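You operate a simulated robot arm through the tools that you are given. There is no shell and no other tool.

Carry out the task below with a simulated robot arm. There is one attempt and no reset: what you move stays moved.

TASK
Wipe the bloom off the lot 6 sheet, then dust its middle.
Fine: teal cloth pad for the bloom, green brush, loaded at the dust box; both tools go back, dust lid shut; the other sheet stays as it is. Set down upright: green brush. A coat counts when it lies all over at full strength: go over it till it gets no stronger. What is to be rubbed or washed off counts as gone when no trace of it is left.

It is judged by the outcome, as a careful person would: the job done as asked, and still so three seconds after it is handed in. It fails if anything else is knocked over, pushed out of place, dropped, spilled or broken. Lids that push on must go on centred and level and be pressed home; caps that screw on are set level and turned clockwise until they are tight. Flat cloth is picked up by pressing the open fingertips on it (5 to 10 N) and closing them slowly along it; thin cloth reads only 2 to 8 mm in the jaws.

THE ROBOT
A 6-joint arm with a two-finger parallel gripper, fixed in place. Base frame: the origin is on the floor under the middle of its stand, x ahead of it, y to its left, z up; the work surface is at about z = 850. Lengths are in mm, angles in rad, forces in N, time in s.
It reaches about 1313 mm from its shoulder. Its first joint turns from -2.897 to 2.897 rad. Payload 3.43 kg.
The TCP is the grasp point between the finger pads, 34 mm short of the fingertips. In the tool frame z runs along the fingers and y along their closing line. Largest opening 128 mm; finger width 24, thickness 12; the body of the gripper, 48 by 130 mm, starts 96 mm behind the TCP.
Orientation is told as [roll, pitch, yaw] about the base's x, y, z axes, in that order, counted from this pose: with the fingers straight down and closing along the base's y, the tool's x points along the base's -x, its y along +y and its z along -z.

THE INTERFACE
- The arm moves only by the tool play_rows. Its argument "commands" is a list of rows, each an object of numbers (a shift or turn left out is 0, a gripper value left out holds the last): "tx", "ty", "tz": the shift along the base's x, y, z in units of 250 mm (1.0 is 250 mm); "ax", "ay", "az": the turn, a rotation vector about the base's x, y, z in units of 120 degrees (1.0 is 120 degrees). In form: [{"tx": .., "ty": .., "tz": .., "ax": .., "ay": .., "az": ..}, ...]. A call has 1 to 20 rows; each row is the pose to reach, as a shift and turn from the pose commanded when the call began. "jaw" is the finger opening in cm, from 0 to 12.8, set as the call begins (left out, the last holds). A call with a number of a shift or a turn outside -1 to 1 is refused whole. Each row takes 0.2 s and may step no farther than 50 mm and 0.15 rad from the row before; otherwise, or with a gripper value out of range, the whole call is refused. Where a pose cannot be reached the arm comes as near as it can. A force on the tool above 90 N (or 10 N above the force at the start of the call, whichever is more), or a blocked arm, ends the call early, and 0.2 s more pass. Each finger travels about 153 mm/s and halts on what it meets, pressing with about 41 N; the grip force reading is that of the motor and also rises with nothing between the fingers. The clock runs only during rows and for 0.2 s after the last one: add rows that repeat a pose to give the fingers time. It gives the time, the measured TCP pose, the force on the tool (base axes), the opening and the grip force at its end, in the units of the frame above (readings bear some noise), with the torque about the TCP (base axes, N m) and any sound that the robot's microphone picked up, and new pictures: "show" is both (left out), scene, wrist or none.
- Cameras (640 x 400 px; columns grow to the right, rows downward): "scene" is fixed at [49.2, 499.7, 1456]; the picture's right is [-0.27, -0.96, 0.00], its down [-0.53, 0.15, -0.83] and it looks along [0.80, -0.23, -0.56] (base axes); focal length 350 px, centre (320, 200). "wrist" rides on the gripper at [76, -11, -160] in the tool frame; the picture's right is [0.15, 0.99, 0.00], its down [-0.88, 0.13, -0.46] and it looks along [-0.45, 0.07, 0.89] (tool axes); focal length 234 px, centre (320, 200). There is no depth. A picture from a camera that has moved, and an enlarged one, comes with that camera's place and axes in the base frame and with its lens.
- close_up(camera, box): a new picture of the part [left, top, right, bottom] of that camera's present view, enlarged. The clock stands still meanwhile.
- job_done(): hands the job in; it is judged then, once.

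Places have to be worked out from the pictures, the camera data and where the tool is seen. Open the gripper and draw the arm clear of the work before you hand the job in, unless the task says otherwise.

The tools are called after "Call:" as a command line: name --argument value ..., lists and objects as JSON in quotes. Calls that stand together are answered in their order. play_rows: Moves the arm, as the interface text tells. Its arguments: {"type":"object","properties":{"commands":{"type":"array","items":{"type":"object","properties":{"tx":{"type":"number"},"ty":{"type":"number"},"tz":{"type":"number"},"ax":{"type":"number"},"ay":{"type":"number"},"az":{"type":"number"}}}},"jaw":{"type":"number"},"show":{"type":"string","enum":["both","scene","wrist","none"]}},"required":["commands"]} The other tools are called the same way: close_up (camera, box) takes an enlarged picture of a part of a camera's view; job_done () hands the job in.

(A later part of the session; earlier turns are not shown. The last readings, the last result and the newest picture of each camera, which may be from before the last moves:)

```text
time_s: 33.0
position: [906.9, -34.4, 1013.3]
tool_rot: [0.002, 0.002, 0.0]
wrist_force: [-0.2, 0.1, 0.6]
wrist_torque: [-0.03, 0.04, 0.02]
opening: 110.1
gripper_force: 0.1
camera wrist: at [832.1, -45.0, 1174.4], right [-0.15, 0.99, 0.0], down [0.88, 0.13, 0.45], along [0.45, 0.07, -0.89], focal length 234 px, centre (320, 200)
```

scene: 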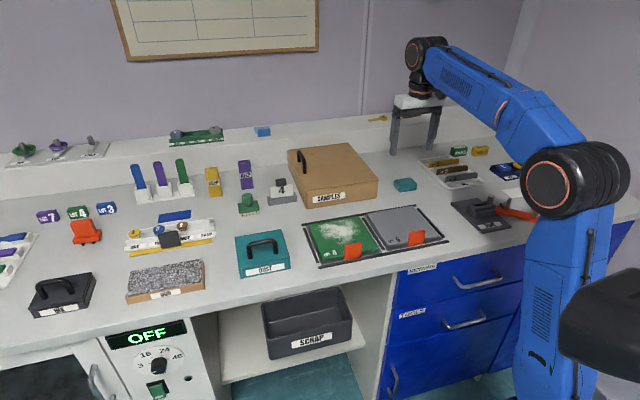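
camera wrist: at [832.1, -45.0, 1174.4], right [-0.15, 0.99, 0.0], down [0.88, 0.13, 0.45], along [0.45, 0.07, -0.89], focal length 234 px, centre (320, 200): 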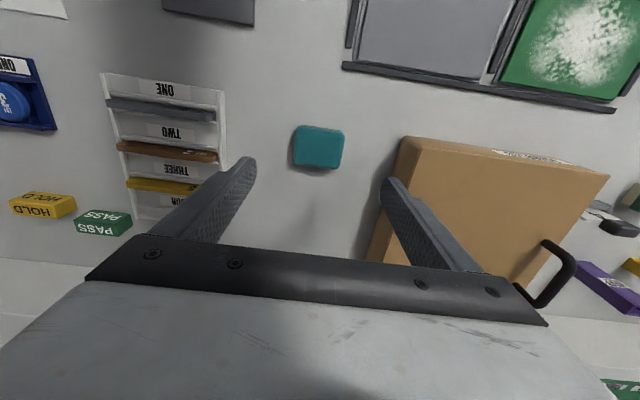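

The pad is back, flat in its place. Now I head toward the DUST box (lid ≈ x 650–762, y 400–519, top z≈887) to examine the lid and handle.

Call:
play_rows --commands '[{"tx": -0.1, "ty": 0.12, "tz": 0.06}, {"tx": -0.2, "ty": 0.26, "tz": 0.12}, {"tx": -0.3, "ty": 0.4, "tz": 0.18}, {"tx": -0.4, "ty": 0.54, "tz": 0.24}, {"tx": -0.5, "ty": 0.68, "tz": 0.28}, {"tx": -0.6, "ty": 0.82, "tz": 0.28}, {"tx": -0.7, "ty": 0.95, "tz": 0.28}, {"tx": -0.82, "ty": 1.0, "tz": 0.28}, {"tx": -0.95, "ty": 1.0, "tz": 0.28}]' --show "none"

Call:
play_rows --commands '[{"tx": 0.0, "ty": 0.16, "tz": 0.0}, {"tx": 0.0, "ty": 0.32, "tz": 0.0}, {"tx": 0.0, "ty": 0.48, "tz": 0.0}, {"tx": 0, "ty": 0.64, "tz": 0.0}, {"tx": 0, "ty": 0.8, "tz": 0.0}, {"tx": 0, "ty": 0.95, "tz": 0}, {"tx": 0, "ty": 0.95, "tz": 0}]'

```text
time_s: 35.0
position: [668.9, 214.3, 1083.9]
tool_rot: [0.004, 0.003, 0.001]
wrist_force: [1.4, -0.3, -0.6]
wrist_torque: [-0.03, 0.02, -0.02]
opening: 109.7
gripper_force: 0.0
```

```text
time_s: 36.6
position: [670.7, 451.6, 1085.7]
tool_rot: [0.002, 0.0, 0.0]
wrist_force: [0.2, 0.6, -0.3]
wrist_torque: [0.0, -0.01, -0.03]
opening: 109.8
gripper_force: 0.0
camera wrist: at [594.3, 441.0, 1245.8], right [-0.15, 0.99, 0.0], down [0.88, 0.13, 0.46], along [0.45, 0.07, -0.89], focal length 234 px, centre (320, 200)
```

scene: 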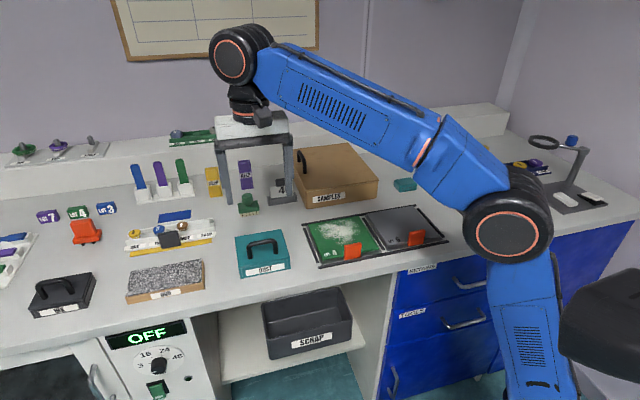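
wrist: 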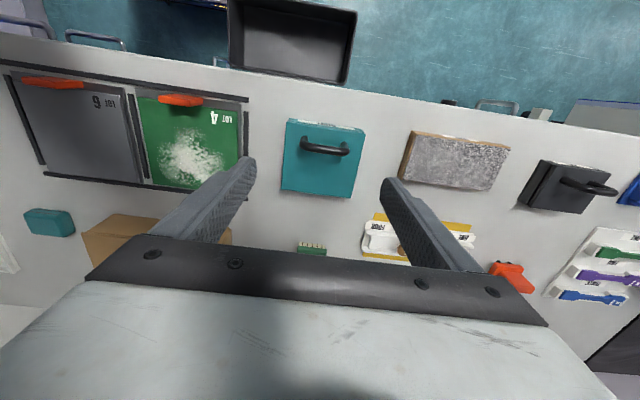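

Call:
close_up --camera "wrist" --box '[265, 105, 385, 205]'

Call:
close_up --camera "scene" --box '[226, 222, 300, 282]'

Call:
close_up --camera "wrist" --box '[500, 140, 640, 230]'

```text
4.00 times, centred on (325, 155) of wrist
camera zoom: at [594.3, 441.0, 1245.8], right [-0.15, 0.99, 0.0], down [0.88, 0.13, 0.46], along [0.45, 0.07, -0.89], focal length 937 px, centre (300, 380)
```

zoom: 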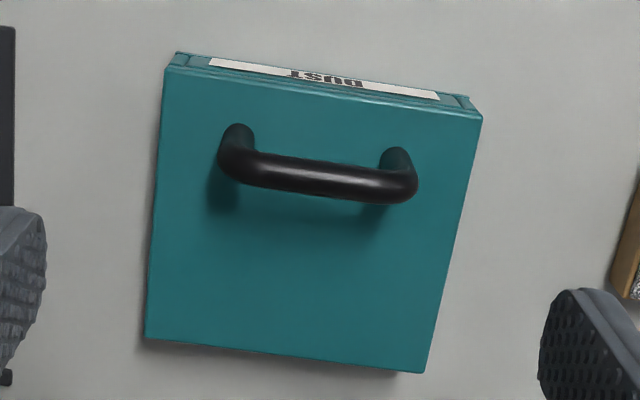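

```text
6.67 times, centred on (263, 252) of scene
camera zoom: at [49.2, 499.7, 1456.0], right [-0.27, -0.96, 0.0], down [-0.53, 0.15, -0.83], along [0.8, -0.23, -0.56], focal length 2336 px, centre (700, -147)
```

zoom: 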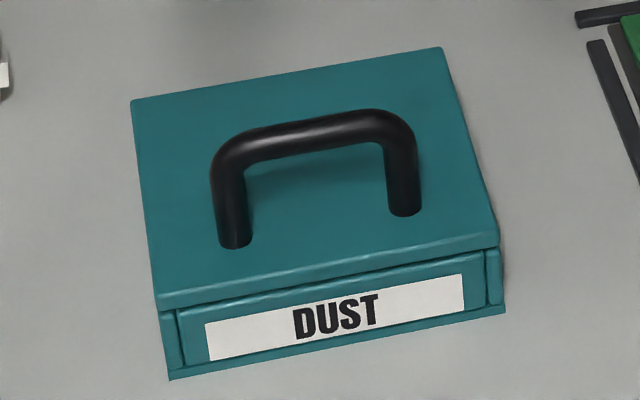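

```text
4.44 times, centred on (570, 185) of wrist
camera zoom: at [594.3, 441.0, 1245.8], right [-0.15, 0.99, 0.0], down [0.88, 0.13, 0.46], along [0.45, 0.07, -0.89], focal length 1041 px, centre (-791, 267)
```

zoom: 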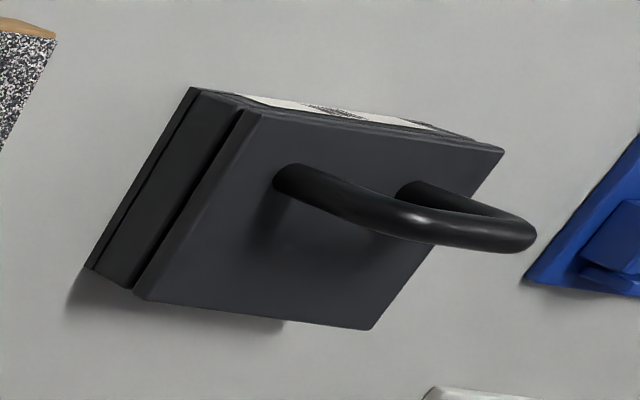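

The handle stands near the lid's front edge (x≈674, y≈430–490, bar z≈926), which suggests a rear-hinged lid. I turn the gripper 90° so that the fingers close along x, across the handle bar.

Call:
play_rows --commands '[{"az": 0.068, "tx": 0.014, "ty": 0.03}, {"az": 0.136, "tx": 0.014, "ty": 0.03}, {"az": 0.204, "tx": 0.014, "ty": 0.03}, {"az": 0.272, "tx": 0.014, "ty": 0.03}, {"az": 0.34, "tx": 0.014, "ty": 0.03}, {"az": 0.408, "tx": 0.014, "ty": 0.03}, {"az": 0.476, "tx": 0.014, "ty": 0.03}, {"az": 0.544, "tx": 0.014, "ty": 0.03}, {"az": 0.612, "tx": 0.014, "ty": 0.03}, {"az": 0.68, "tx": 0.014, "ty": 0.03}, {"az": 0.75, "tx": 0.014, "ty": 0.03}, {"az": 0.75, "tx": 0.014, "ty": 0.03}]' --jaw 5

```text
time_s: 39.2
position: [673.4, 460.1, 1084.8]
tool_rot: [0.001, -0.002, 1.573]
wrist_force: [0.6, 0.6, -0.2]
wrist_torque: [0.05, 0.01, 0.04]
opening: 49.9
gripper_force: 0.0
camera wrist: at [684.1, 385.2, 1245.5], right [-0.99, -0.15, 0.0], down [-0.13, 0.88, 0.46], along [-0.07, 0.45, -0.89], focal length 234 px, centre (320, 200)
```

scene: 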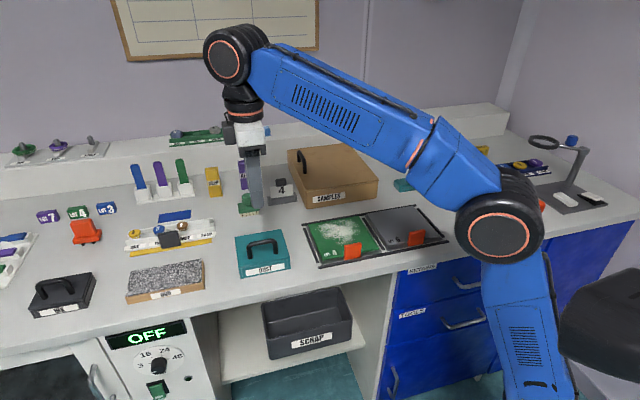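
wrist: 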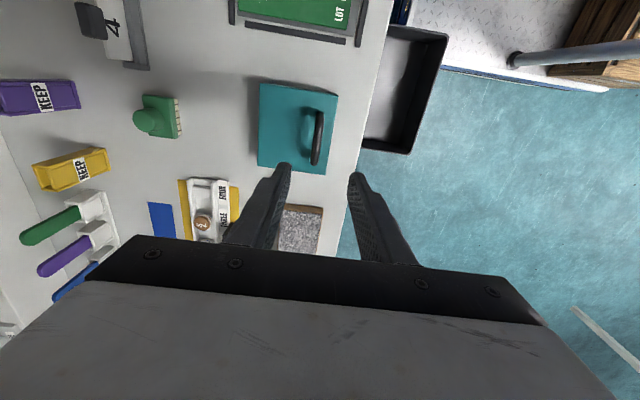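

Call:
close_up --camera "wrist" --box '[245, 70, 357, 190]'

Call:
close_up --camera "wrist" --box '[110, 80, 206, 150]'

```text
3.33 times, centred on (301, 130) of wrist
camera zoom: at [684.1, 385.2, 1245.5], right [-0.99, -0.15, 0.0], down [-0.13, 0.88, 0.46], along [-0.07, 0.45, -0.89], focal length 781 px, centre (383, 433)
```

zoom: 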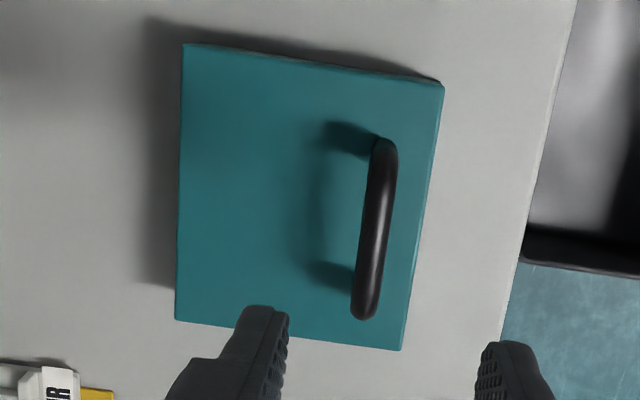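

```text
5.71 times, centred on (158, 115) of wrist
camera zoom: at [684.1, 385.2, 1245.5], right [-0.99, -0.15, 0.0], down [-0.13, 0.88, 0.46], along [-0.07, 0.45, -0.89], focal length 1338 px, centre (1246, 686)
```

zoom: 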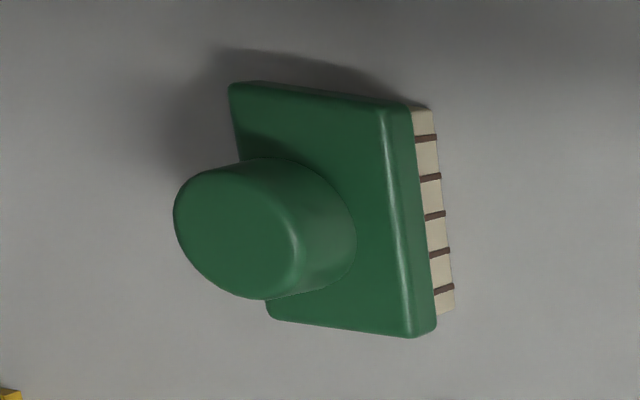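

Handle bar is at x≈676, centred y≈460.5, z≈927. I descend with fingers straddling it.

Call:
play_rows --commands '[{"tx": 0.007, "tz": -0.15}, {"tx": 0.007, "tz": -0.3}, {"tx": 0.007, "tz": -0.42}, {"tx": 0.007, "tz": -0.52}, {"tx": 0.007, "tz": -0.58}, {"tx": 0.007, "tz": -0.601}, {"tx": 0.007, "tz": -0.601}]'

```text
time_s: 40.8
position: [674.9, 460.3, 933.7]
tool_rot: [0.001, -0.001, 1.571]
wrist_force: [0.2, 0.5, -0.7]
wrist_torque: [0.01, -0.02, -0.02]
opening: 50.1
gripper_force: 0.1
camera wrist: at [686.3, 385.3, 1094.8], right [-0.99, -0.15, 0.0], down [-0.13, 0.88, 0.46], along [-0.07, 0.45, -0.89], focal length 234 px, centre (320, 200)
```

scene: 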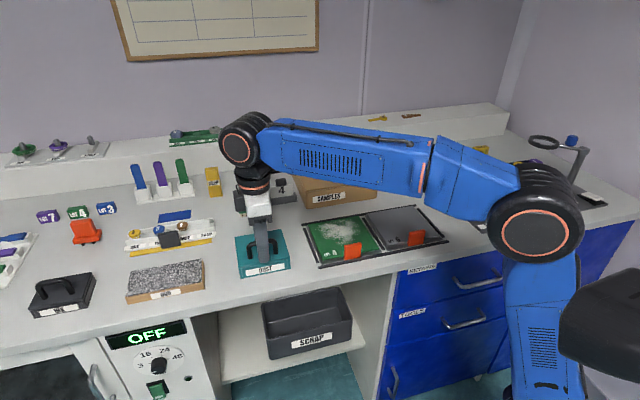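
wrist: 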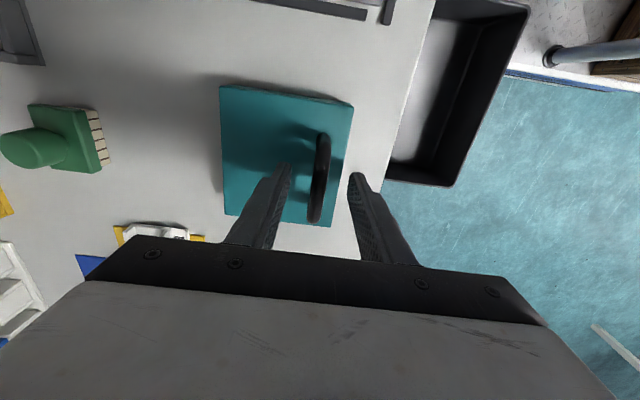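

The fingers straddle the bar. I close on it.

Call:
play_rows --commands '[{"tz": 0}, {"tz": 0}, {"tz": 0}]' --jaw 0.3 --show "wrist"

```text
time_s: 41.6
position: [677.2, 461.2, 933.4]
tool_rot: [-0.001, 0.0, 1.569]
wrist_force: [24.2, 5.0, 1.7]
wrist_torque: [0.38, -0.2, 0.03]
opening: 11.4
gripper_force: 44.9
camera wrist: at [687.7, 385.2, 1094.5], right [-0.99, -0.15, 0.0], down [-0.13, 0.88, 0.46], along [-0.07, 0.45, -0.89], focal length 234 px, centre (320, 200)
```

wrist: 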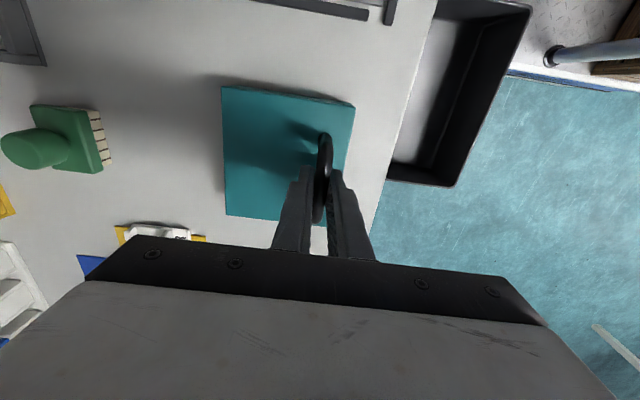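

Gripped (11.4 mm), with a +24 N side force in x: the bar sits a little farther than commanded. I relieve it by shifting +x a bit.

Call:
play_rows --commands '[{"tx": 0.004}, {"tx": 0.006}, {"tx": 0.006}]' --show "none"

```text
time_s: 42.4
position: [677.3, 461.8, 934.7]
tool_rot: [0.002, 0.0, 1.572]
wrist_force: [19.3, 3.6, -1.7]
wrist_torque: [0.41, -0.08, 0.02]
opening: 11.7
gripper_force: 45.1
```

Call:
play_rows --commands '[{"tx": 0.006}, {"tx": 0.012}, {"tx": 0.012}]' --show "none"

```text
time_s: 43.2
position: [677.9, 460.4, 935.4]
tool_rot: [0.002, 0.0, 1.571]
wrist_force: [-16.9, -3.8, 3.8]
wrist_torque: [-1.08, 0.21, -0.04]
opening: 11.4
gripper_force: 44.8
```

Call:
play_rows --commands '[{"tx": -0.005}, {"tx": -0.005}]' --show "none"

```text
time_s: 43.8
position: [677.4, 460.8, 934.9]
tool_rot: [0.003, -0.001, 1.571]
wrist_force: [-12.9, -2.3, 5.1]
wrist_torque: [0.0, 0.09, 0.02]
opening: 11.6
gripper_force: 44.8
```

Side force is mostly friction now. I raise the handle a few mm along the expected hinge arc and look at how the lid responds.

Call:
play_rows --commands '[{"tx": 0.002, "tz": 0.01}, {"tx": 0.006, "tz": 0.02}, {"tx": 0.01, "tz": 0.03}, {"tx": 0.01, "tz": 0.03}]'

Call:
close_up --camera "scene" --box '[218, 220, 306, 275]'

```text
time_s: 44.8
position: [680.5, 460.9, 942.2]
tool_rot: [0.003, 0.002, 1.57]
wrist_force: [-4.0, -6.8, 0.0]
wrist_torque: [-0.77, 0.08, -0.02]
opening: 11.3
gripper_force: 44.9
camera wrist: at [692.4, 385.5, 1102.6], right [-0.99, -0.15, 0.0], down [-0.13, 0.88, 0.45], along [-0.07, 0.45, -0.89], focal length 234 px, centre (320, 200)
```

scene: 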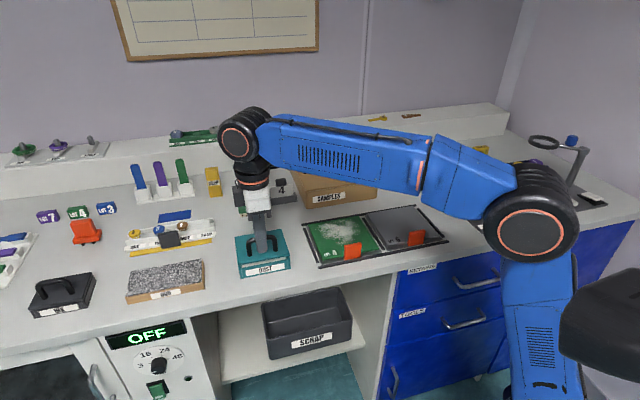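
wrist: 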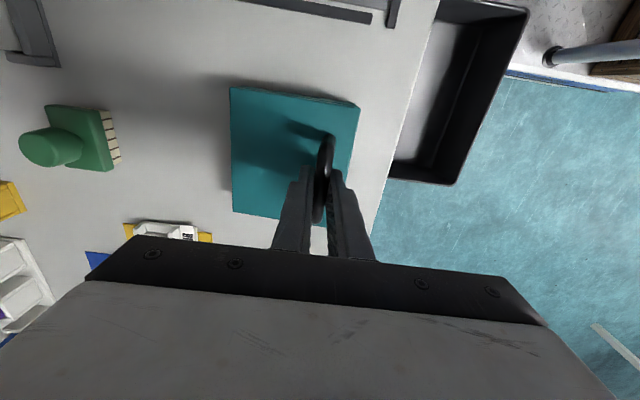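

```text
7.27 times, centred on (262, 248) of scene
camera zoom: at [49.2, 499.7, 1456.0], right [-0.27, -0.96, 0.0], down [-0.53, 0.15, -0.83], along [0.8, -0.23, -0.56], focal length 2549 px, centre (742, -146)
```

zoom: 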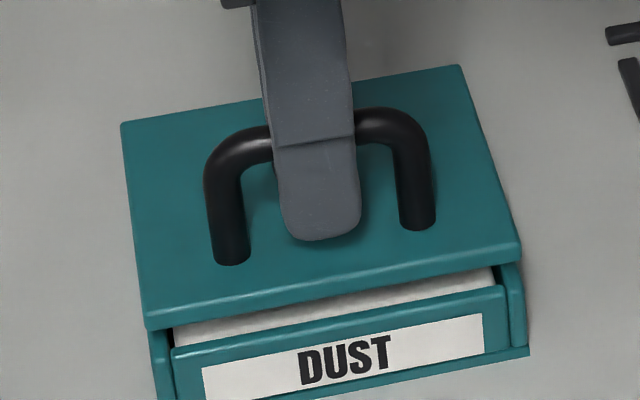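

The front rises while the rear edge stays: the lid is hinged at the back and white dust shows inside. I follow the hinge arc (radius ≈97 mm about x≈764) upward in steps, checking forces.

Call:
play_rows --commands '[{"tx": 0.012, "tz": 0.0135}, {"tx": 0.0236, "tz": 0.027}, {"tx": 0.046, "tz": 0.053}, {"tx": 0.0696, "tz": 0.0768}, {"tx": 0.0696, "tz": 0.0768}]'

```text
time_s: 46.0
position: [698.6, 461.4, 962.7]
tool_rot: [0.0, 0.0, 1.572]
wrist_force: [-8.5, 4.2, 7.9]
wrist_torque: [-0.09, 0.1, -0.48]
opening: 11.2
gripper_force: 45.0
camera wrist: at [708.5, 385.2, 1122.2], right [-0.99, -0.15, 0.0], down [-0.13, 0.88, 0.46], along [-0.07, 0.45, -0.89], focal length 234 px, centre (320, 200)
```

scene: 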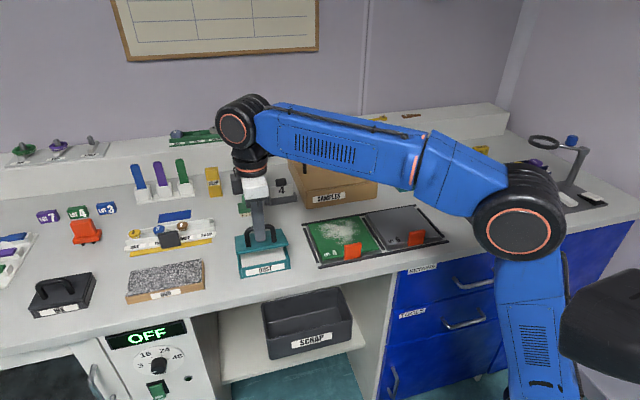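
wrist: 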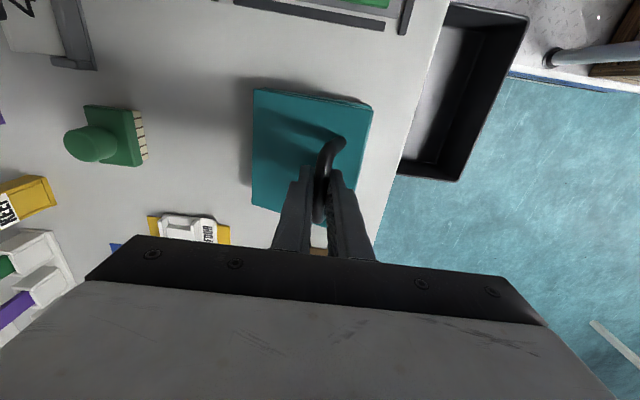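

Following well. Continue from about 20° to 50°.

Call:
play_rows --commands '[{"tx": 0.0258, "tz": 0.0218}, {"tx": 0.0536, "tz": 0.0411}, {"tx": 0.083, "tz": 0.058}, {"tx": 0.1136, "tz": 0.0722}, {"tx": 0.1456, "tz": 0.0838}, {"tx": 0.1784, "tz": 0.0925}, {"tx": 0.1784, "tz": 0.0925}]'

```text
time_s: 47.6
position: [743.3, 459.4, 983.7]
tool_rot: [0.002, 0.003, 1.572]
wrist_force: [-1.3, 6.2, -0.1]
wrist_torque: [-0.43, 0.06, -1.06]
opening: 11.5
gripper_force: 44.3
camera wrist: at [754.5, 385.1, 1144.9], right [-0.99, -0.15, 0.0], down [-0.13, 0.88, 0.45], along [-0.07, 0.45, -0.89], focal length 234 px, centre (320, 200)
```

scene: 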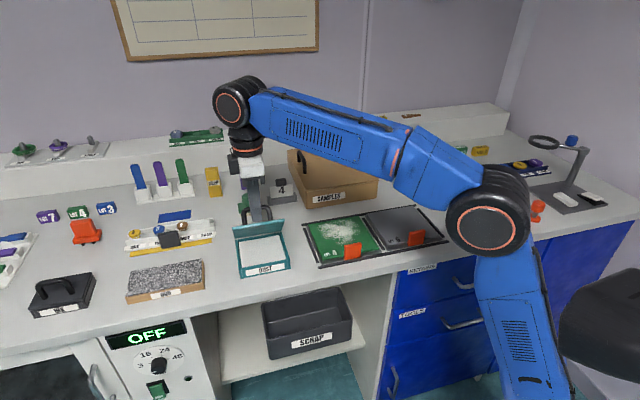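
wrist: 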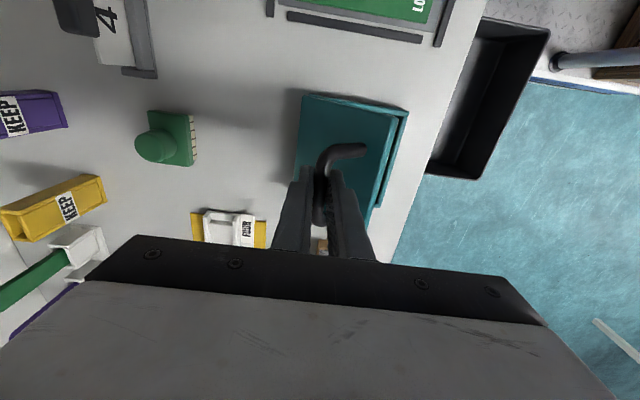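

The box is opening cleanly. I continue to about 80°.

Call:
play_rows --commands '[{"tx": 0.0332, "tz": 0.0059}, {"tx": 0.067, "tz": 0.0087}, {"tx": 0.1008, "tz": 0.0086}, {"tx": 0.1346, "tz": 0.0056}, {"tx": 0.168, "tz": -0.0003}, {"tx": 0.2008, "tz": -0.0091}, {"tx": 0.2008, "tz": -0.0091}]'

```text
time_s: 49.2
position: [793.1, 460.5, 981.5]
tool_rot: [0.001, 0.0, 1.57]
wrist_force: [3.1, 6.4, 7.6]
wrist_torque: [-0.13, -0.01, -1.12]
opening: 11.6
gripper_force: 45.2
camera wrist: at [803.9, 384.5, 1142.2], right [-0.99, -0.15, 0.0], down [-0.13, 0.88, 0.46], along [-0.07, 0.45, -0.89], focal length 234 px, centre (320, 200)
```

scene: 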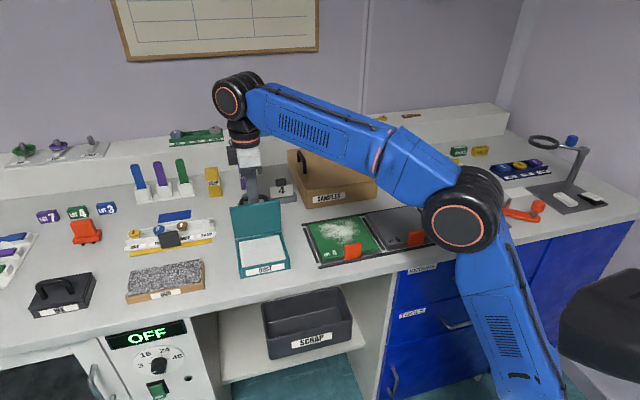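
wrist: 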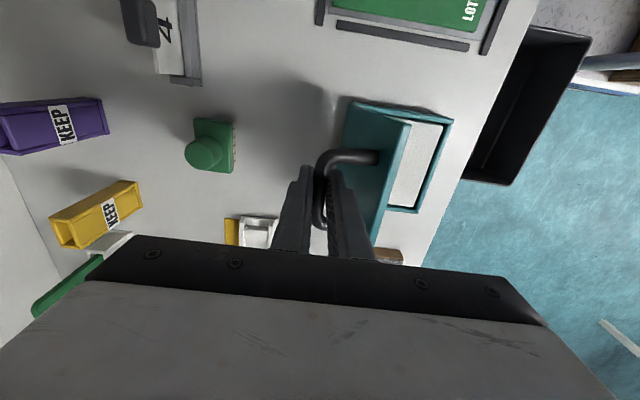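

Continue to ~95° and check for a stop.

Call:
play_rows --commands '[{"tx": 0.0316, "tz": -0.0116}, {"tx": 0.0624, "tz": -0.026}, {"tx": 0.0916, "tz": -0.043}, {"tx": 0.0916, "tz": -0.043}]' --show "none"

```text
time_s: 50.2
position: [815.7, 458.9, 970.4]
tool_rot: [0.001, 0.001, 1.57]
wrist_force: [-2.8, -4.1, -3.8]
wrist_torque: [-0.51, 0.06, -1.08]
opening: 11.7
gripper_force: 45.2
```

Call:
play_rows --commands '[{"tx": 0.0276, "tz": -0.0195}, {"tx": 0.0536, "tz": -0.0412}, {"tx": 0.0536, "tz": -0.0412}]'

```text
time_s: 51.0
position: [825.8, 460.2, 964.1]
tool_rot: [0.001, 0.0, 1.569]
wrist_force: [-31.8, -14.1, 13.2]
wrist_torque: [-0.7, 0.21, -1.06]
opening: 11.8
gripper_force: 44.6
camera wrist: at [838.3, 384.5, 1124.0], right [-0.99, -0.15, 0.0], down [-0.13, 0.88, 0.46], along [-0.07, 0.45, -0.89], focal length 234 px, centre (320, 200)
```

scene: 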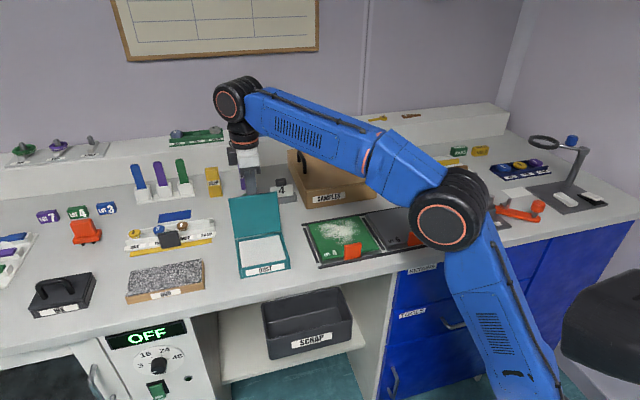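
wrist: 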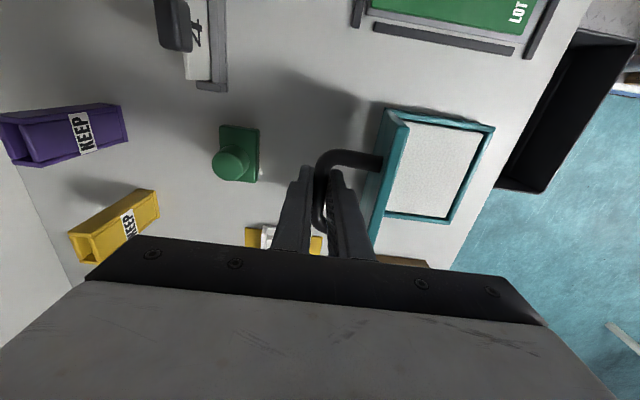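

The lid meets its stop near 101°. I relieve the force, then open the jaw only slightly so that the inner finger doesn't push the lid back.

Call:
play_rows --commands '[{"tx": -0.01, "tz": 0.009}, {"tx": -0.016, "tz": 0.014}, {"tx": -0.016, "tz": 0.014}]' --show "none"

Call:
play_rows --commands '[{"tz": 0}, {"tz": 0}]' --jaw 2.4

```text
time_s: 51.8
position: [827.1, 460.5, 964.1]
tool_rot: [0.0, 0.003, 1.569]
wrist_force: [0.6, -17.5, -4.0]
wrist_torque: [0.3, -0.13, -1.11]
opening: 11.7
gripper_force: 45.3
```

```text
time_s: 52.4
position: [824.4, 462.0, 965.4]
tool_rot: [0.002, 0.0, 1.57]
wrist_force: [-0.6, 0.1, -0.5]
wrist_torque: [0.0, -0.01, 0.03]
opening: 24.2
gripper_force: 0.1
camera wrist: at [836.1, 386.3, 1125.1], right [-0.99, -0.15, 0.0], down [-0.13, 0.88, 0.46], along [-0.07, 0.45, -0.89], focal length 234 px, centre (320, 200)
```

scene: 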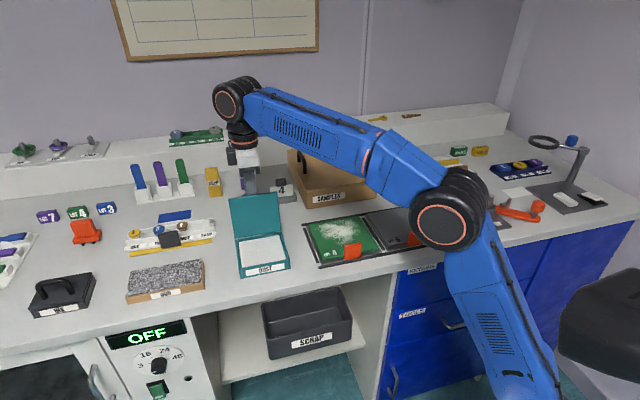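
wrist: 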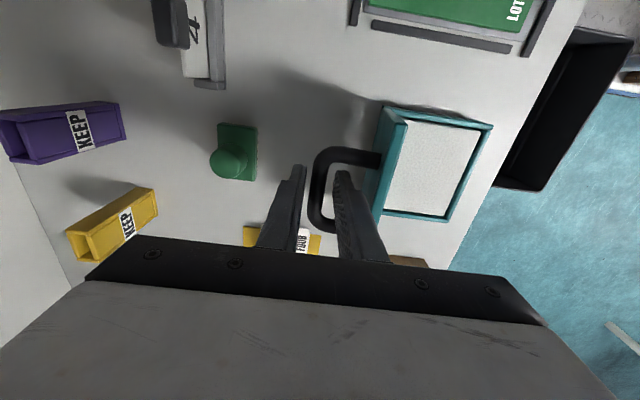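

The lid rests open by itself. I rise straight up clear of the handle.

Call:
play_rows --commands '[{"tz": 0.06}, {"tz": 0.16}, {"tz": 0.32}, {"tz": 0.44}, {"tz": 0.44}]'

Call:
close_up --camera "scene" --box '[214, 180, 310, 280]'

Call:
close_up --camera "wrist" --box '[180, 70, 500, 270]'

```text
time_s: 53.6
position: [818.1, 454.2, 1063.3]
tool_rot: [-0.001, -0.003, 1.571]
wrist_force: [0.7, 0.0, 0.6]
wrist_torque: [-0.01, 0.01, 0.01]
opening: 24.0
gripper_force: 0.1
out of reach, approached as far as the arm can: row 4, 5
camera wrist: at [829.6, 378.4, 1223.3], right [-0.99, -0.15, 0.0], down [-0.13, 0.88, 0.46], along [-0.06, 0.45, -0.89], focal length 234 px, centre (320, 200)
```

scene: 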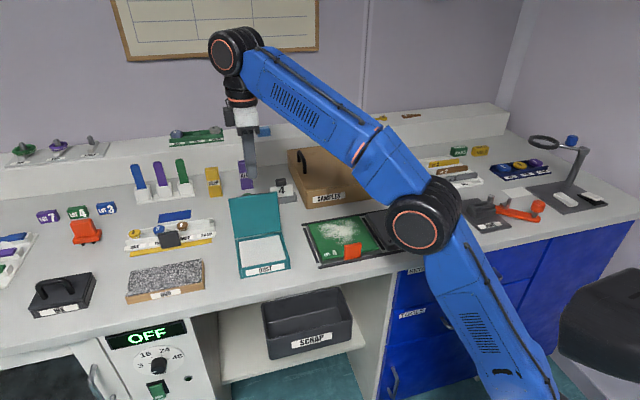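
wrist: 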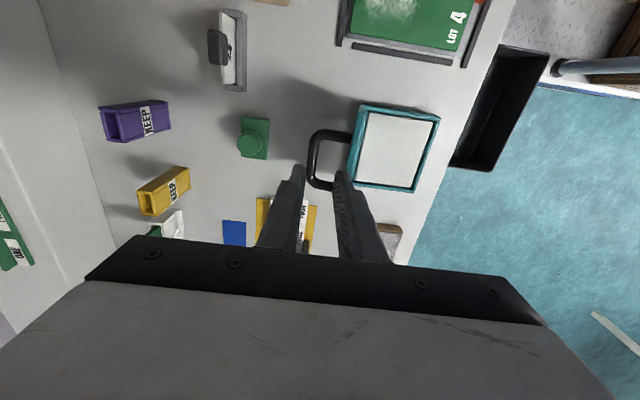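

```text
4.00 times, centred on (262, 230) of scene
camera zoom: at [49.2, 499.7, 1456.0], right [-0.27, -0.96, 0.0], down [-0.53, 0.15, -0.83], along [0.8, -0.23, -0.56], focal length 1402 px, centre (552, 80)
```

zoom: 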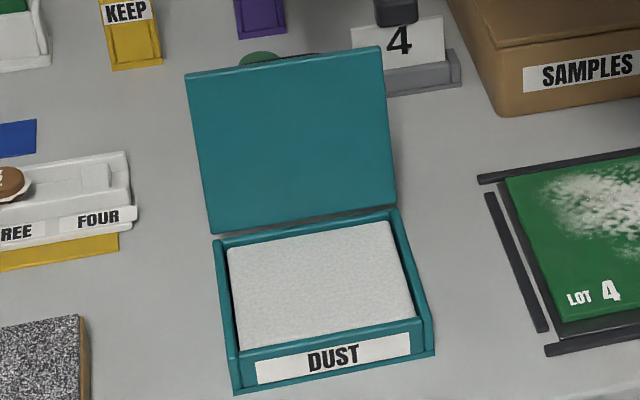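

```text
2.00 times, centred on (340, 170) of wrist
camera zoom: at [829.6, 378.4, 1223.3], right [-0.99, -0.15, 0.0], down [-0.13, 0.88, 0.46], along [-0.06, 0.45, -0.89], focal length 468 px, centre (280, 260)
```

zoom: 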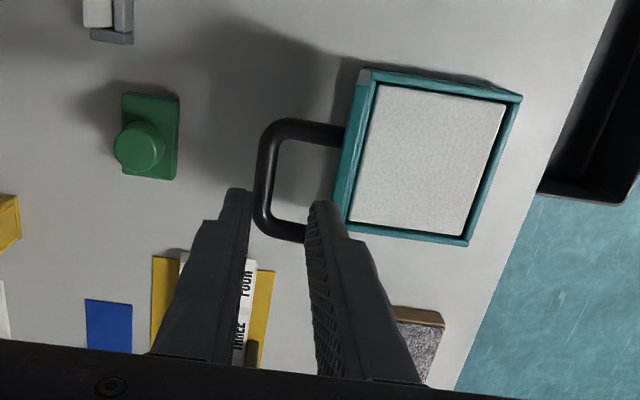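

The box stands open, full of dust, with the lid resting on its stop. The brush centre is at about (912, 467), knob Ø≈31 mm with top z≈908. I back off from the reach limit first and check where the arm goes.

Call:
play_rows --commands '[{"tx": 0.02, "tz": -0.04}, {"tx": 0.05, "tz": -0.1}, {"tx": 0.05, "tz": -0.1}]' --show "none"

```text
time_s: 54.4
position: [832.7, 454.8, 1036.8]
tool_rot: [0.001, 0.0, 1.571]
wrist_force: [0.3, -0.1, 0.4]
wrist_torque: [-0.01, 0.02, 0.02]
opening: 23.8
gripper_force: 0.1
```

Call:
play_rows --commands '[{"tx": 0.08, "ty": 0.02, "tz": -0.03}, {"tx": 0.18, "ty": 0.04, "tz": -0.09}, {"tx": 0.27, "ty": 0.051, "tz": -0.18}, {"tx": 0.322, "ty": 0.051, "tz": -0.28}, {"tx": 0.322, "ty": 0.051, "tz": -0.28}]'

Call:
close_up --camera "wrist" --box '[240, 90, 400, 190]'

Call:
close_up --camera "scene" --box '[214, 150, 310, 210]'

```text
time_s: 55.6
position: [913.0, 468.8, 967.7]
tool_rot: [0.001, 0.0, 1.57]
wrist_force: [0.3, -0.2, -0.2]
wrist_torque: [0.02, 0.03, 0.0]
opening: 24.2
gripper_force: 0.0
camera wrist: at [923.8, 393.4, 1128.1], right [-0.99, -0.15, 0.0], down [-0.13, 0.88, 0.46], along [-0.07, 0.45, -0.89], focal length 234 px, centre (320, 200)
```

scene: 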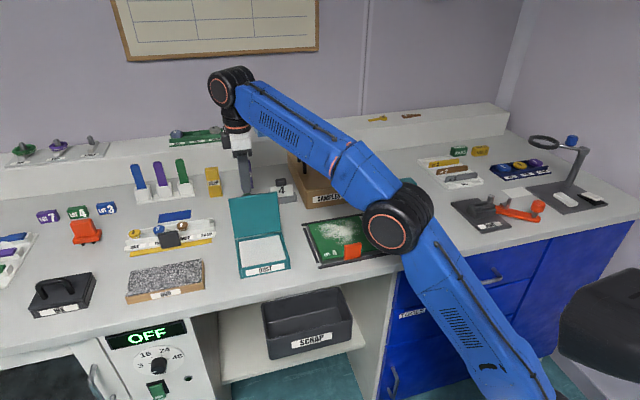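
wrist: 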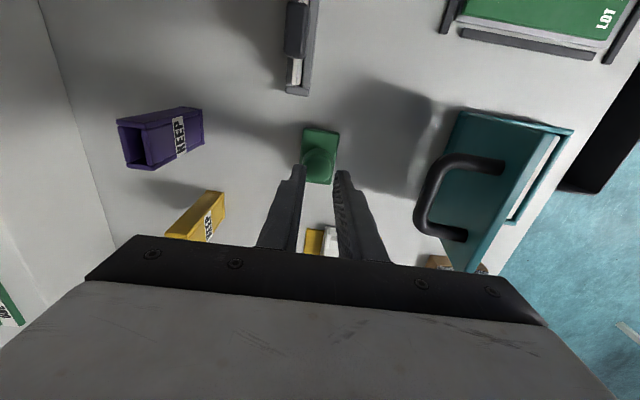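

```text
4.00 times, centred on (320, 140) of wrist
camera zoom: at [923.8, 393.4, 1128.1], right [-0.99, -0.15, 0.0], down [-0.13, 0.88, 0.46], along [-0.07, 0.45, -0.89], focal length 937 px, centre (320, 440)
```

zoom: 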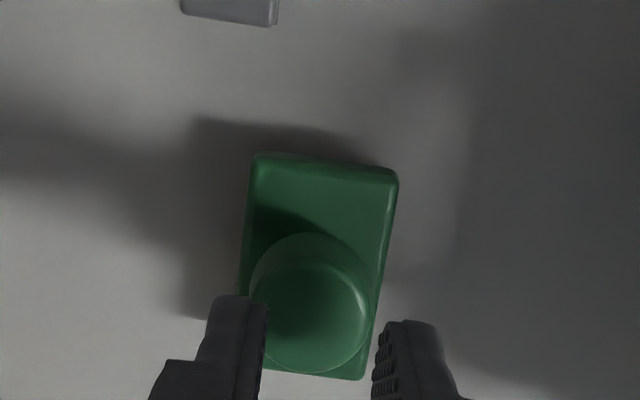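

```text
6.67 times, centred on (262, 180) of scene
camera zoom: at [49.2, 499.7, 1456.0], right [-0.27, -0.96, 0.0], down [-0.53, 0.15, -0.83], along [0.8, -0.23, -0.56], focal length 2336 px, centre (707, 333)
```

zoom: 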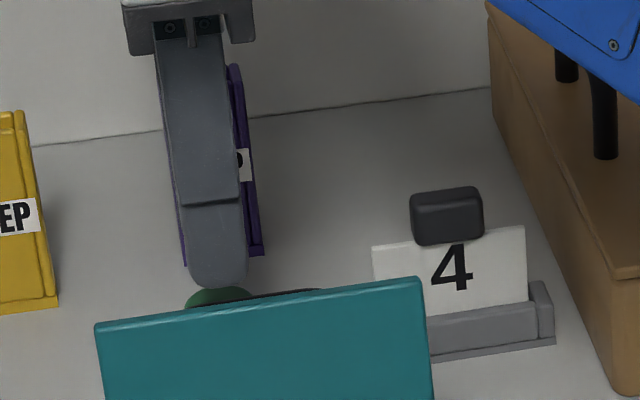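

The knob centre works out at (915, 469). I open the jaw to 60 mm and descend around the knob, fingertips stopping just above the block.

Call:
play_rows --commands '[{"tx": 0.008, "ty": 0.002}, {"tx": 0.008, "ty": 0.002, "tz": -0.06}, {"tx": 0.008, "ty": 0.002, "tz": -0.12}, {"tx": 0.008, "ty": 0.002, "tz": -0.16}, {"tx": 0.008, "ty": 0.002, "tz": -0.184}, {"tx": 0.008, "ty": 0.002, "tz": -0.184}]' --jaw 6

Call:
close_up --camera "wrist" --box '[230, 110, 390, 230]'

```text
time_s: 57.0
position: [915.8, 468.5, 922.6]
tool_rot: [0.002, -0.001, 1.571]
wrist_force: [-0.3, 0.4, -0.5]
wrist_torque: [-0.01, 0.04, -0.01]
opening: 60.1
gripper_force: 0.0
camera wrist: at [925.6, 392.8, 1082.2], right [-0.99, -0.15, 0.0], down [-0.13, 0.88, 0.46], along [-0.07, 0.45, -0.89], focal length 234 px, centre (320, 200)
```

scene: 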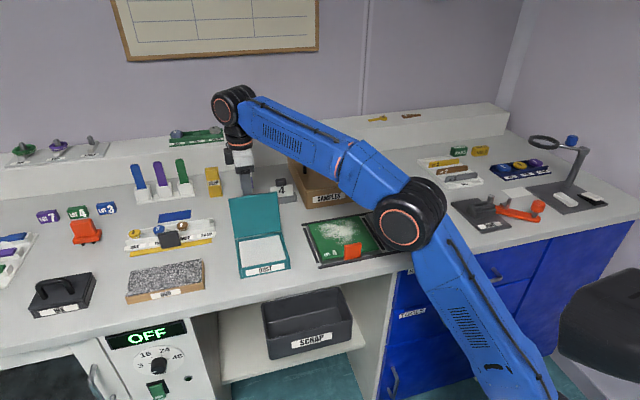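
wrist: 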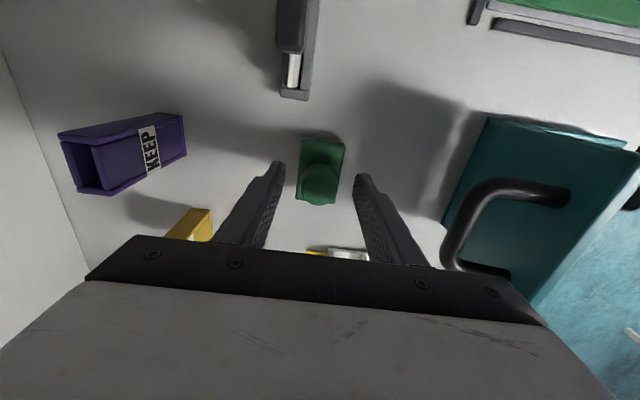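

```text
3.33 times, centred on (310, 170) of wrist
camera zoom: at [925.6, 392.8, 1082.2], right [-0.99, -0.15, 0.0], down [-0.13, 0.88, 0.46], along [-0.07, 0.45, -0.89], focal length 781 px, centre (353, 300)
```

zoom: 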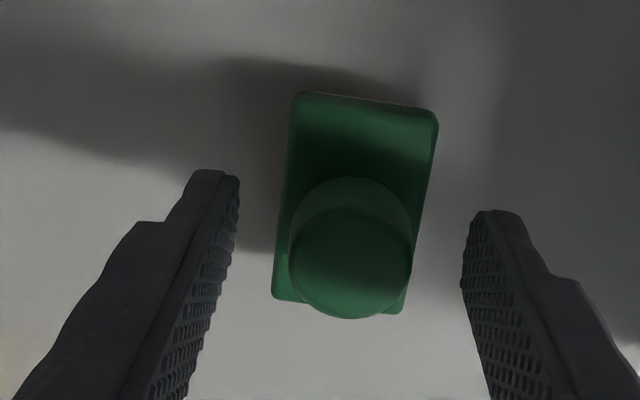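

Well aligned in x; the knob is ~2 mm farther in y. I shift by that and close on the knob.

Call:
play_rows --commands '[{"ty": 0.006}, {"ty": 0.008}]' --show "none"

Call:
play_rows --commands '[{"tz": 0}, {"tz": 0}, {"tz": 0}]' --jaw 2.0 --show "wrist"

```text
time_s: 57.6
position: [915.4, 471.4, 920.6]
tool_rot: [0.001, 0.0, 1.572]
wrist_force: [0.1, 0.5, 0.3]
wrist_torque: [0.04, -0.02, 0.0]
opening: 59.8
gripper_force: 0.0
```

```text
time_s: 58.4
position: [914.2, 470.0, 921.1]
tool_rot: [0.001, -0.001, 1.572]
wrist_force: [0.4, 0.1, 1.2]
wrist_torque: [0.02, 0.06, 0.01]
opening: 29.9
gripper_force: 40.6
camera wrist: at [925.4, 394.9, 1082.1], right [-0.99, -0.15, 0.0], down [-0.13, 0.88, 0.46], along [-0.07, 0.45, -0.89], focal length 234 px, centre (320, 200)
```

wrist: 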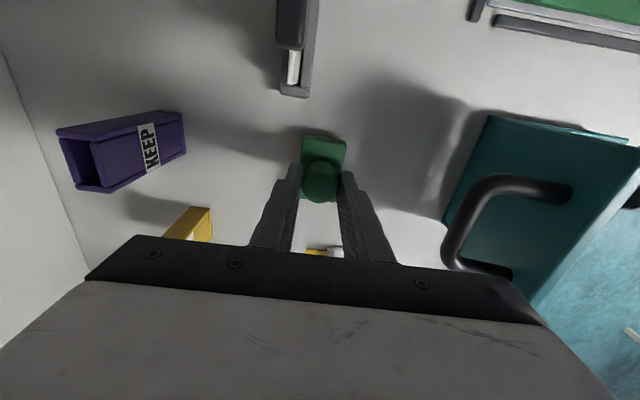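

Knob gripped at 29.9 mm. I lift the brush 35 mm, draw it back slightly, then route it around the right side of the open lid.

Call:
play_rows --commands '[{"tz": 0.06}, {"tz": 0.14}, {"tx": -0.07, "tz": 0.15}, {"tx": -0.13, "tz": 0.15}, {"tx": -0.14, "ty": -0.12, "tz": 0.15}, {"tx": -0.15, "ty": -0.3, "tz": 0.15}, {"tx": -0.17, "ty": -0.48, "tz": 0.15}, {"tx": -0.3, "ty": -0.5, "tz": 0.15}, {"tx": -0.48, "ty": -0.5, "tz": 0.17}, {"tx": -0.66, "ty": -0.5, "tz": 0.2}, {"tx": -0.8, "ty": -0.48, "tz": 0.25}, {"tx": -0.81, "ty": -0.46, "tz": 0.3}]'

```text
time_s: 61.0
position: [713.2, 354.4, 998.3]
tool_rot: [0.002, 0.0, 1.57]
wrist_force: [-0.4, -0.6, -1.5]
wrist_torque: [0.01, -0.01, 0.02]
opening: 29.8
gripper_force: 41.6
camera wrist: at [723.8, 278.9, 1157.0], right [-0.99, -0.15, 0.0], down [-0.13, 0.88, 0.46], along [-0.07, 0.45, -0.89], focal length 234 px, centre (320, 200)
```

scene: 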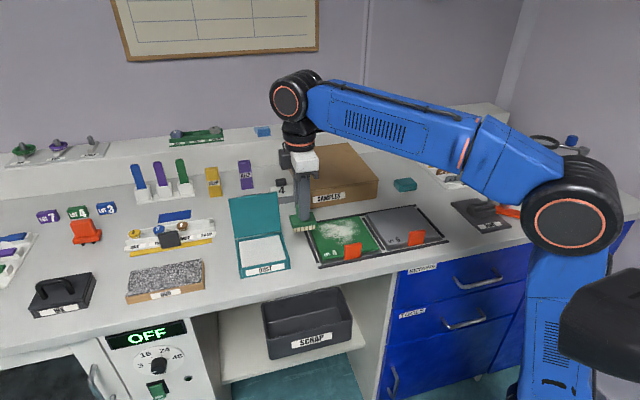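
wrist: 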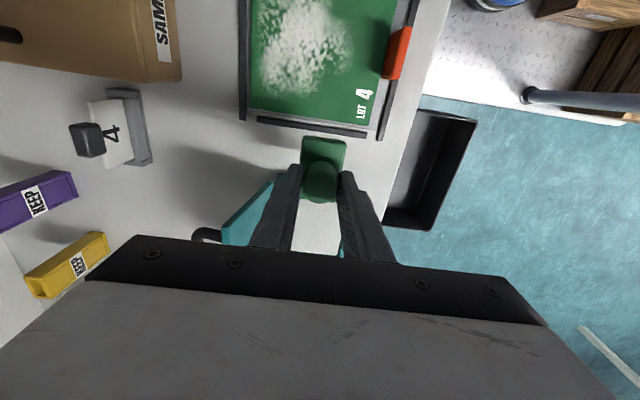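

Brush is right of the box. I move it over the dust's centre (711, 461) and lower to near the surface.

Call:
play_rows --commands '[{"ty": 0.14}, {"ty": 0.28}, {"ty": 0.42}, {"ty": 0.42, "tz": -0.08}, {"ty": 0.42, "tz": -0.14}, {"ty": 0.42, "tz": -0.165}, {"ty": 0.42, "tz": -0.165}]'

Call:
close_up --camera "scene" --box '[214, 190, 310, 280]'

```text
time_s: 62.6
position: [711.8, 461.0, 955.6]
tool_rot: [0.001, -0.001, 1.571]
wrist_force: [-0.4, 0.7, -0.4]
wrist_torque: [0.01, 0.01, -0.02]
opening: 30.1
gripper_force: 41.4
camera wrist: at [722.6, 385.0, 1116.3], right [-0.99, -0.15, 0.0], down [-0.13, 0.88, 0.46], along [-0.07, 0.45, -0.89], focal length 234 px, centre (320, 200)
```

scene: 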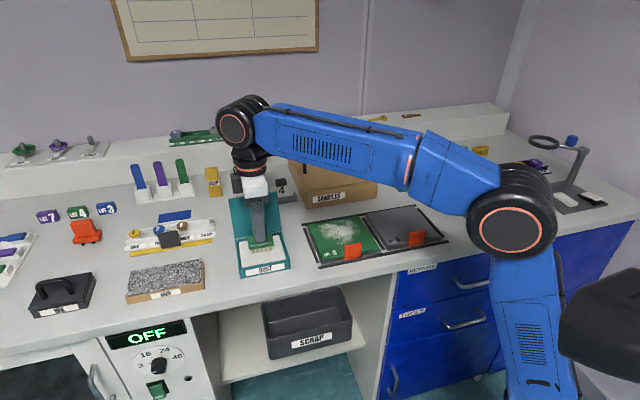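
wrist: 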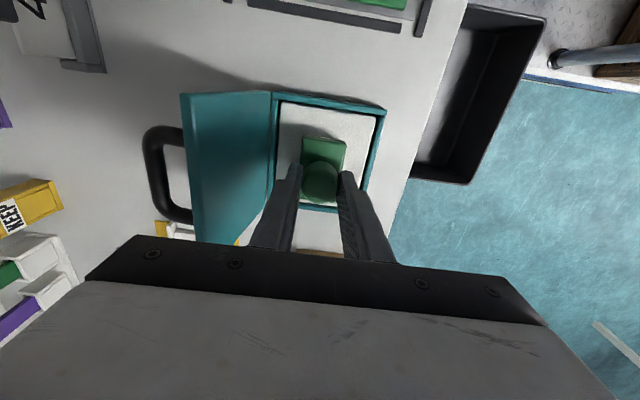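

```text
4.44 times, centred on (262, 235) of scene
camera zoom: at [49.2, 499.7, 1456.0], right [-0.27, -0.96, 0.0], down [-0.53, 0.15, -0.83], along [0.8, -0.23, -0.56], focal length 1558 px, centre (578, 44)
```

zoom: 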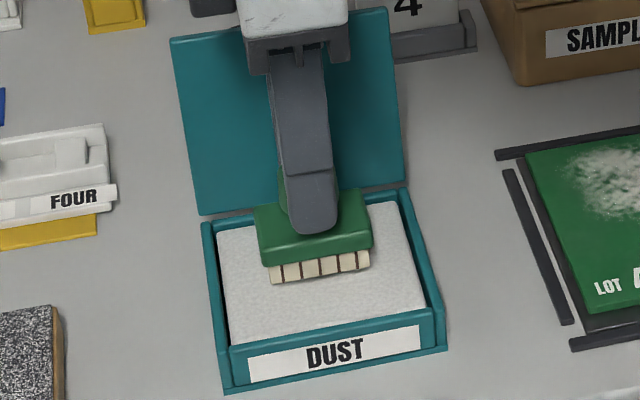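

The brush hangs over the dust, bristles down. I lower in small steps watching the force.

Call:
play_rows --commands '[{"tz": -0.01}, {"tz": -0.02}, {"tz": -0.032}, {"tz": -0.032}]' --show "none"

```text
time_s: 63.6
position: [712.5, 459.8, 949.6]
tool_rot: [0.0, -0.002, 1.571]
wrist_force: [6.8, 3.3, 21.7]
wrist_torque: [-0.06, -0.13, -0.01]
opening: 29.7
gripper_force: 40.9
```

Contact (21.7 N) at TCP z≈949.6. I ease off 1 mm and work the bristles gently within the dust.

Call:
play_rows --commands '[{"tz": 0.005}, {"tz": 0.005, "tx": 0.04}, {"tz": 0.005, "tx": -0.02}, {"tz": 0.005, "tx": -0.04}, {"tz": 0.005, "tx": 0.0}, {"tz": 0.005, "ty": 0.04}, {"tz": 0.005, "ty": -0.04}, {"tz": 0.005, "ty": 0.0}, {"tz": 0.005}]' --show "none"

```text
time_s: 65.6
position: [711.8, 459.9, 949.2]
tool_rot: [0.001, -0.001, 1.572]
wrist_force: [-0.7, -5.3, 8.8]
wrist_torque: [-0.25, 0.04, 0.0]
opening: 29.9
gripper_force: 41.5
```

Loaded with 8.8 N contact. I lift up and look at the bristles.

Call:
play_rows --commands '[{"tz": 0.06}, {"tz": 0.16}, {"tz": 0.28}, {"tz": 0.28}]' --show "scene"

Call:
close_up --camera "scene" --box '[214, 190, 310, 280]'

```text
time_s: 66.6
position: [711.4, 459.7, 1019.0]
tool_rot: [0.002, 0.003, 1.573]
wrist_force: [0.0, -0.8, -1.3]
wrist_torque: [-0.01, -0.04, 0.0]
opening: 29.7
gripper_force: 41.2
```

scene: 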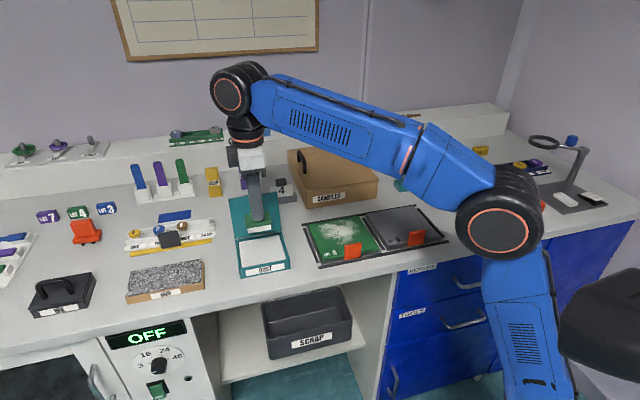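

```text
4.44 times, centred on (262, 235) of scene
camera zoom: at [49.2, 499.7, 1456.0], right [-0.27, -0.96, 0.0], down [-0.53, 0.15, -0.83], along [0.8, -0.23, -0.56], focal length 1558 px, centre (578, 44)
```

zoom: 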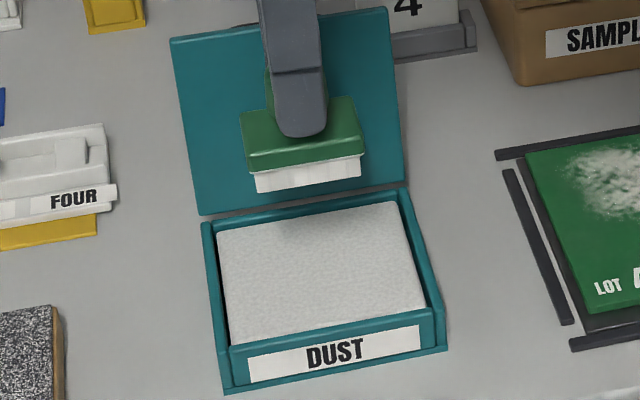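

The bristles are white with dust. I carry the brush to sheet 6 along the back, avoiding passing over the lot 4 sheet.

Call:
play_rows --commands '[{"ty": -0.18}, {"ty": -0.36}, {"tx": 0.1, "ty": -0.5}, {"tx": 0.26, "ty": -0.6}, {"tx": 0.4, "ty": -0.72}, {"tx": 0.49, "ty": -0.86}, {"tx": 0.49, "ty": -1.0}]' --show "none"

Call:
play_rows --commands '[{"ty": -0.18}, {"ty": -0.36}, {"ty": -0.54}, {"tx": -0.19, "ty": -0.56, "tz": -0.05}, {"tx": -0.38, "ty": -0.56, "tz": -0.12}, {"tx": -0.41, "ty": -0.56, "tz": -0.2}, {"tx": -0.41, "ty": -0.56, "tz": -0.2}]'

```text
time_s: 68.2
position: [835.3, 211.8, 1017.9]
tool_rot: [0.001, 0.001, 1.572]
wrist_force: [0.2, 0.3, -0.8]
wrist_torque: [-0.01, 0.06, 0.01]
opening: 29.9
gripper_force: 41.0
```

```text
refused: row 5 steps farther than a row can; nothing moved
```

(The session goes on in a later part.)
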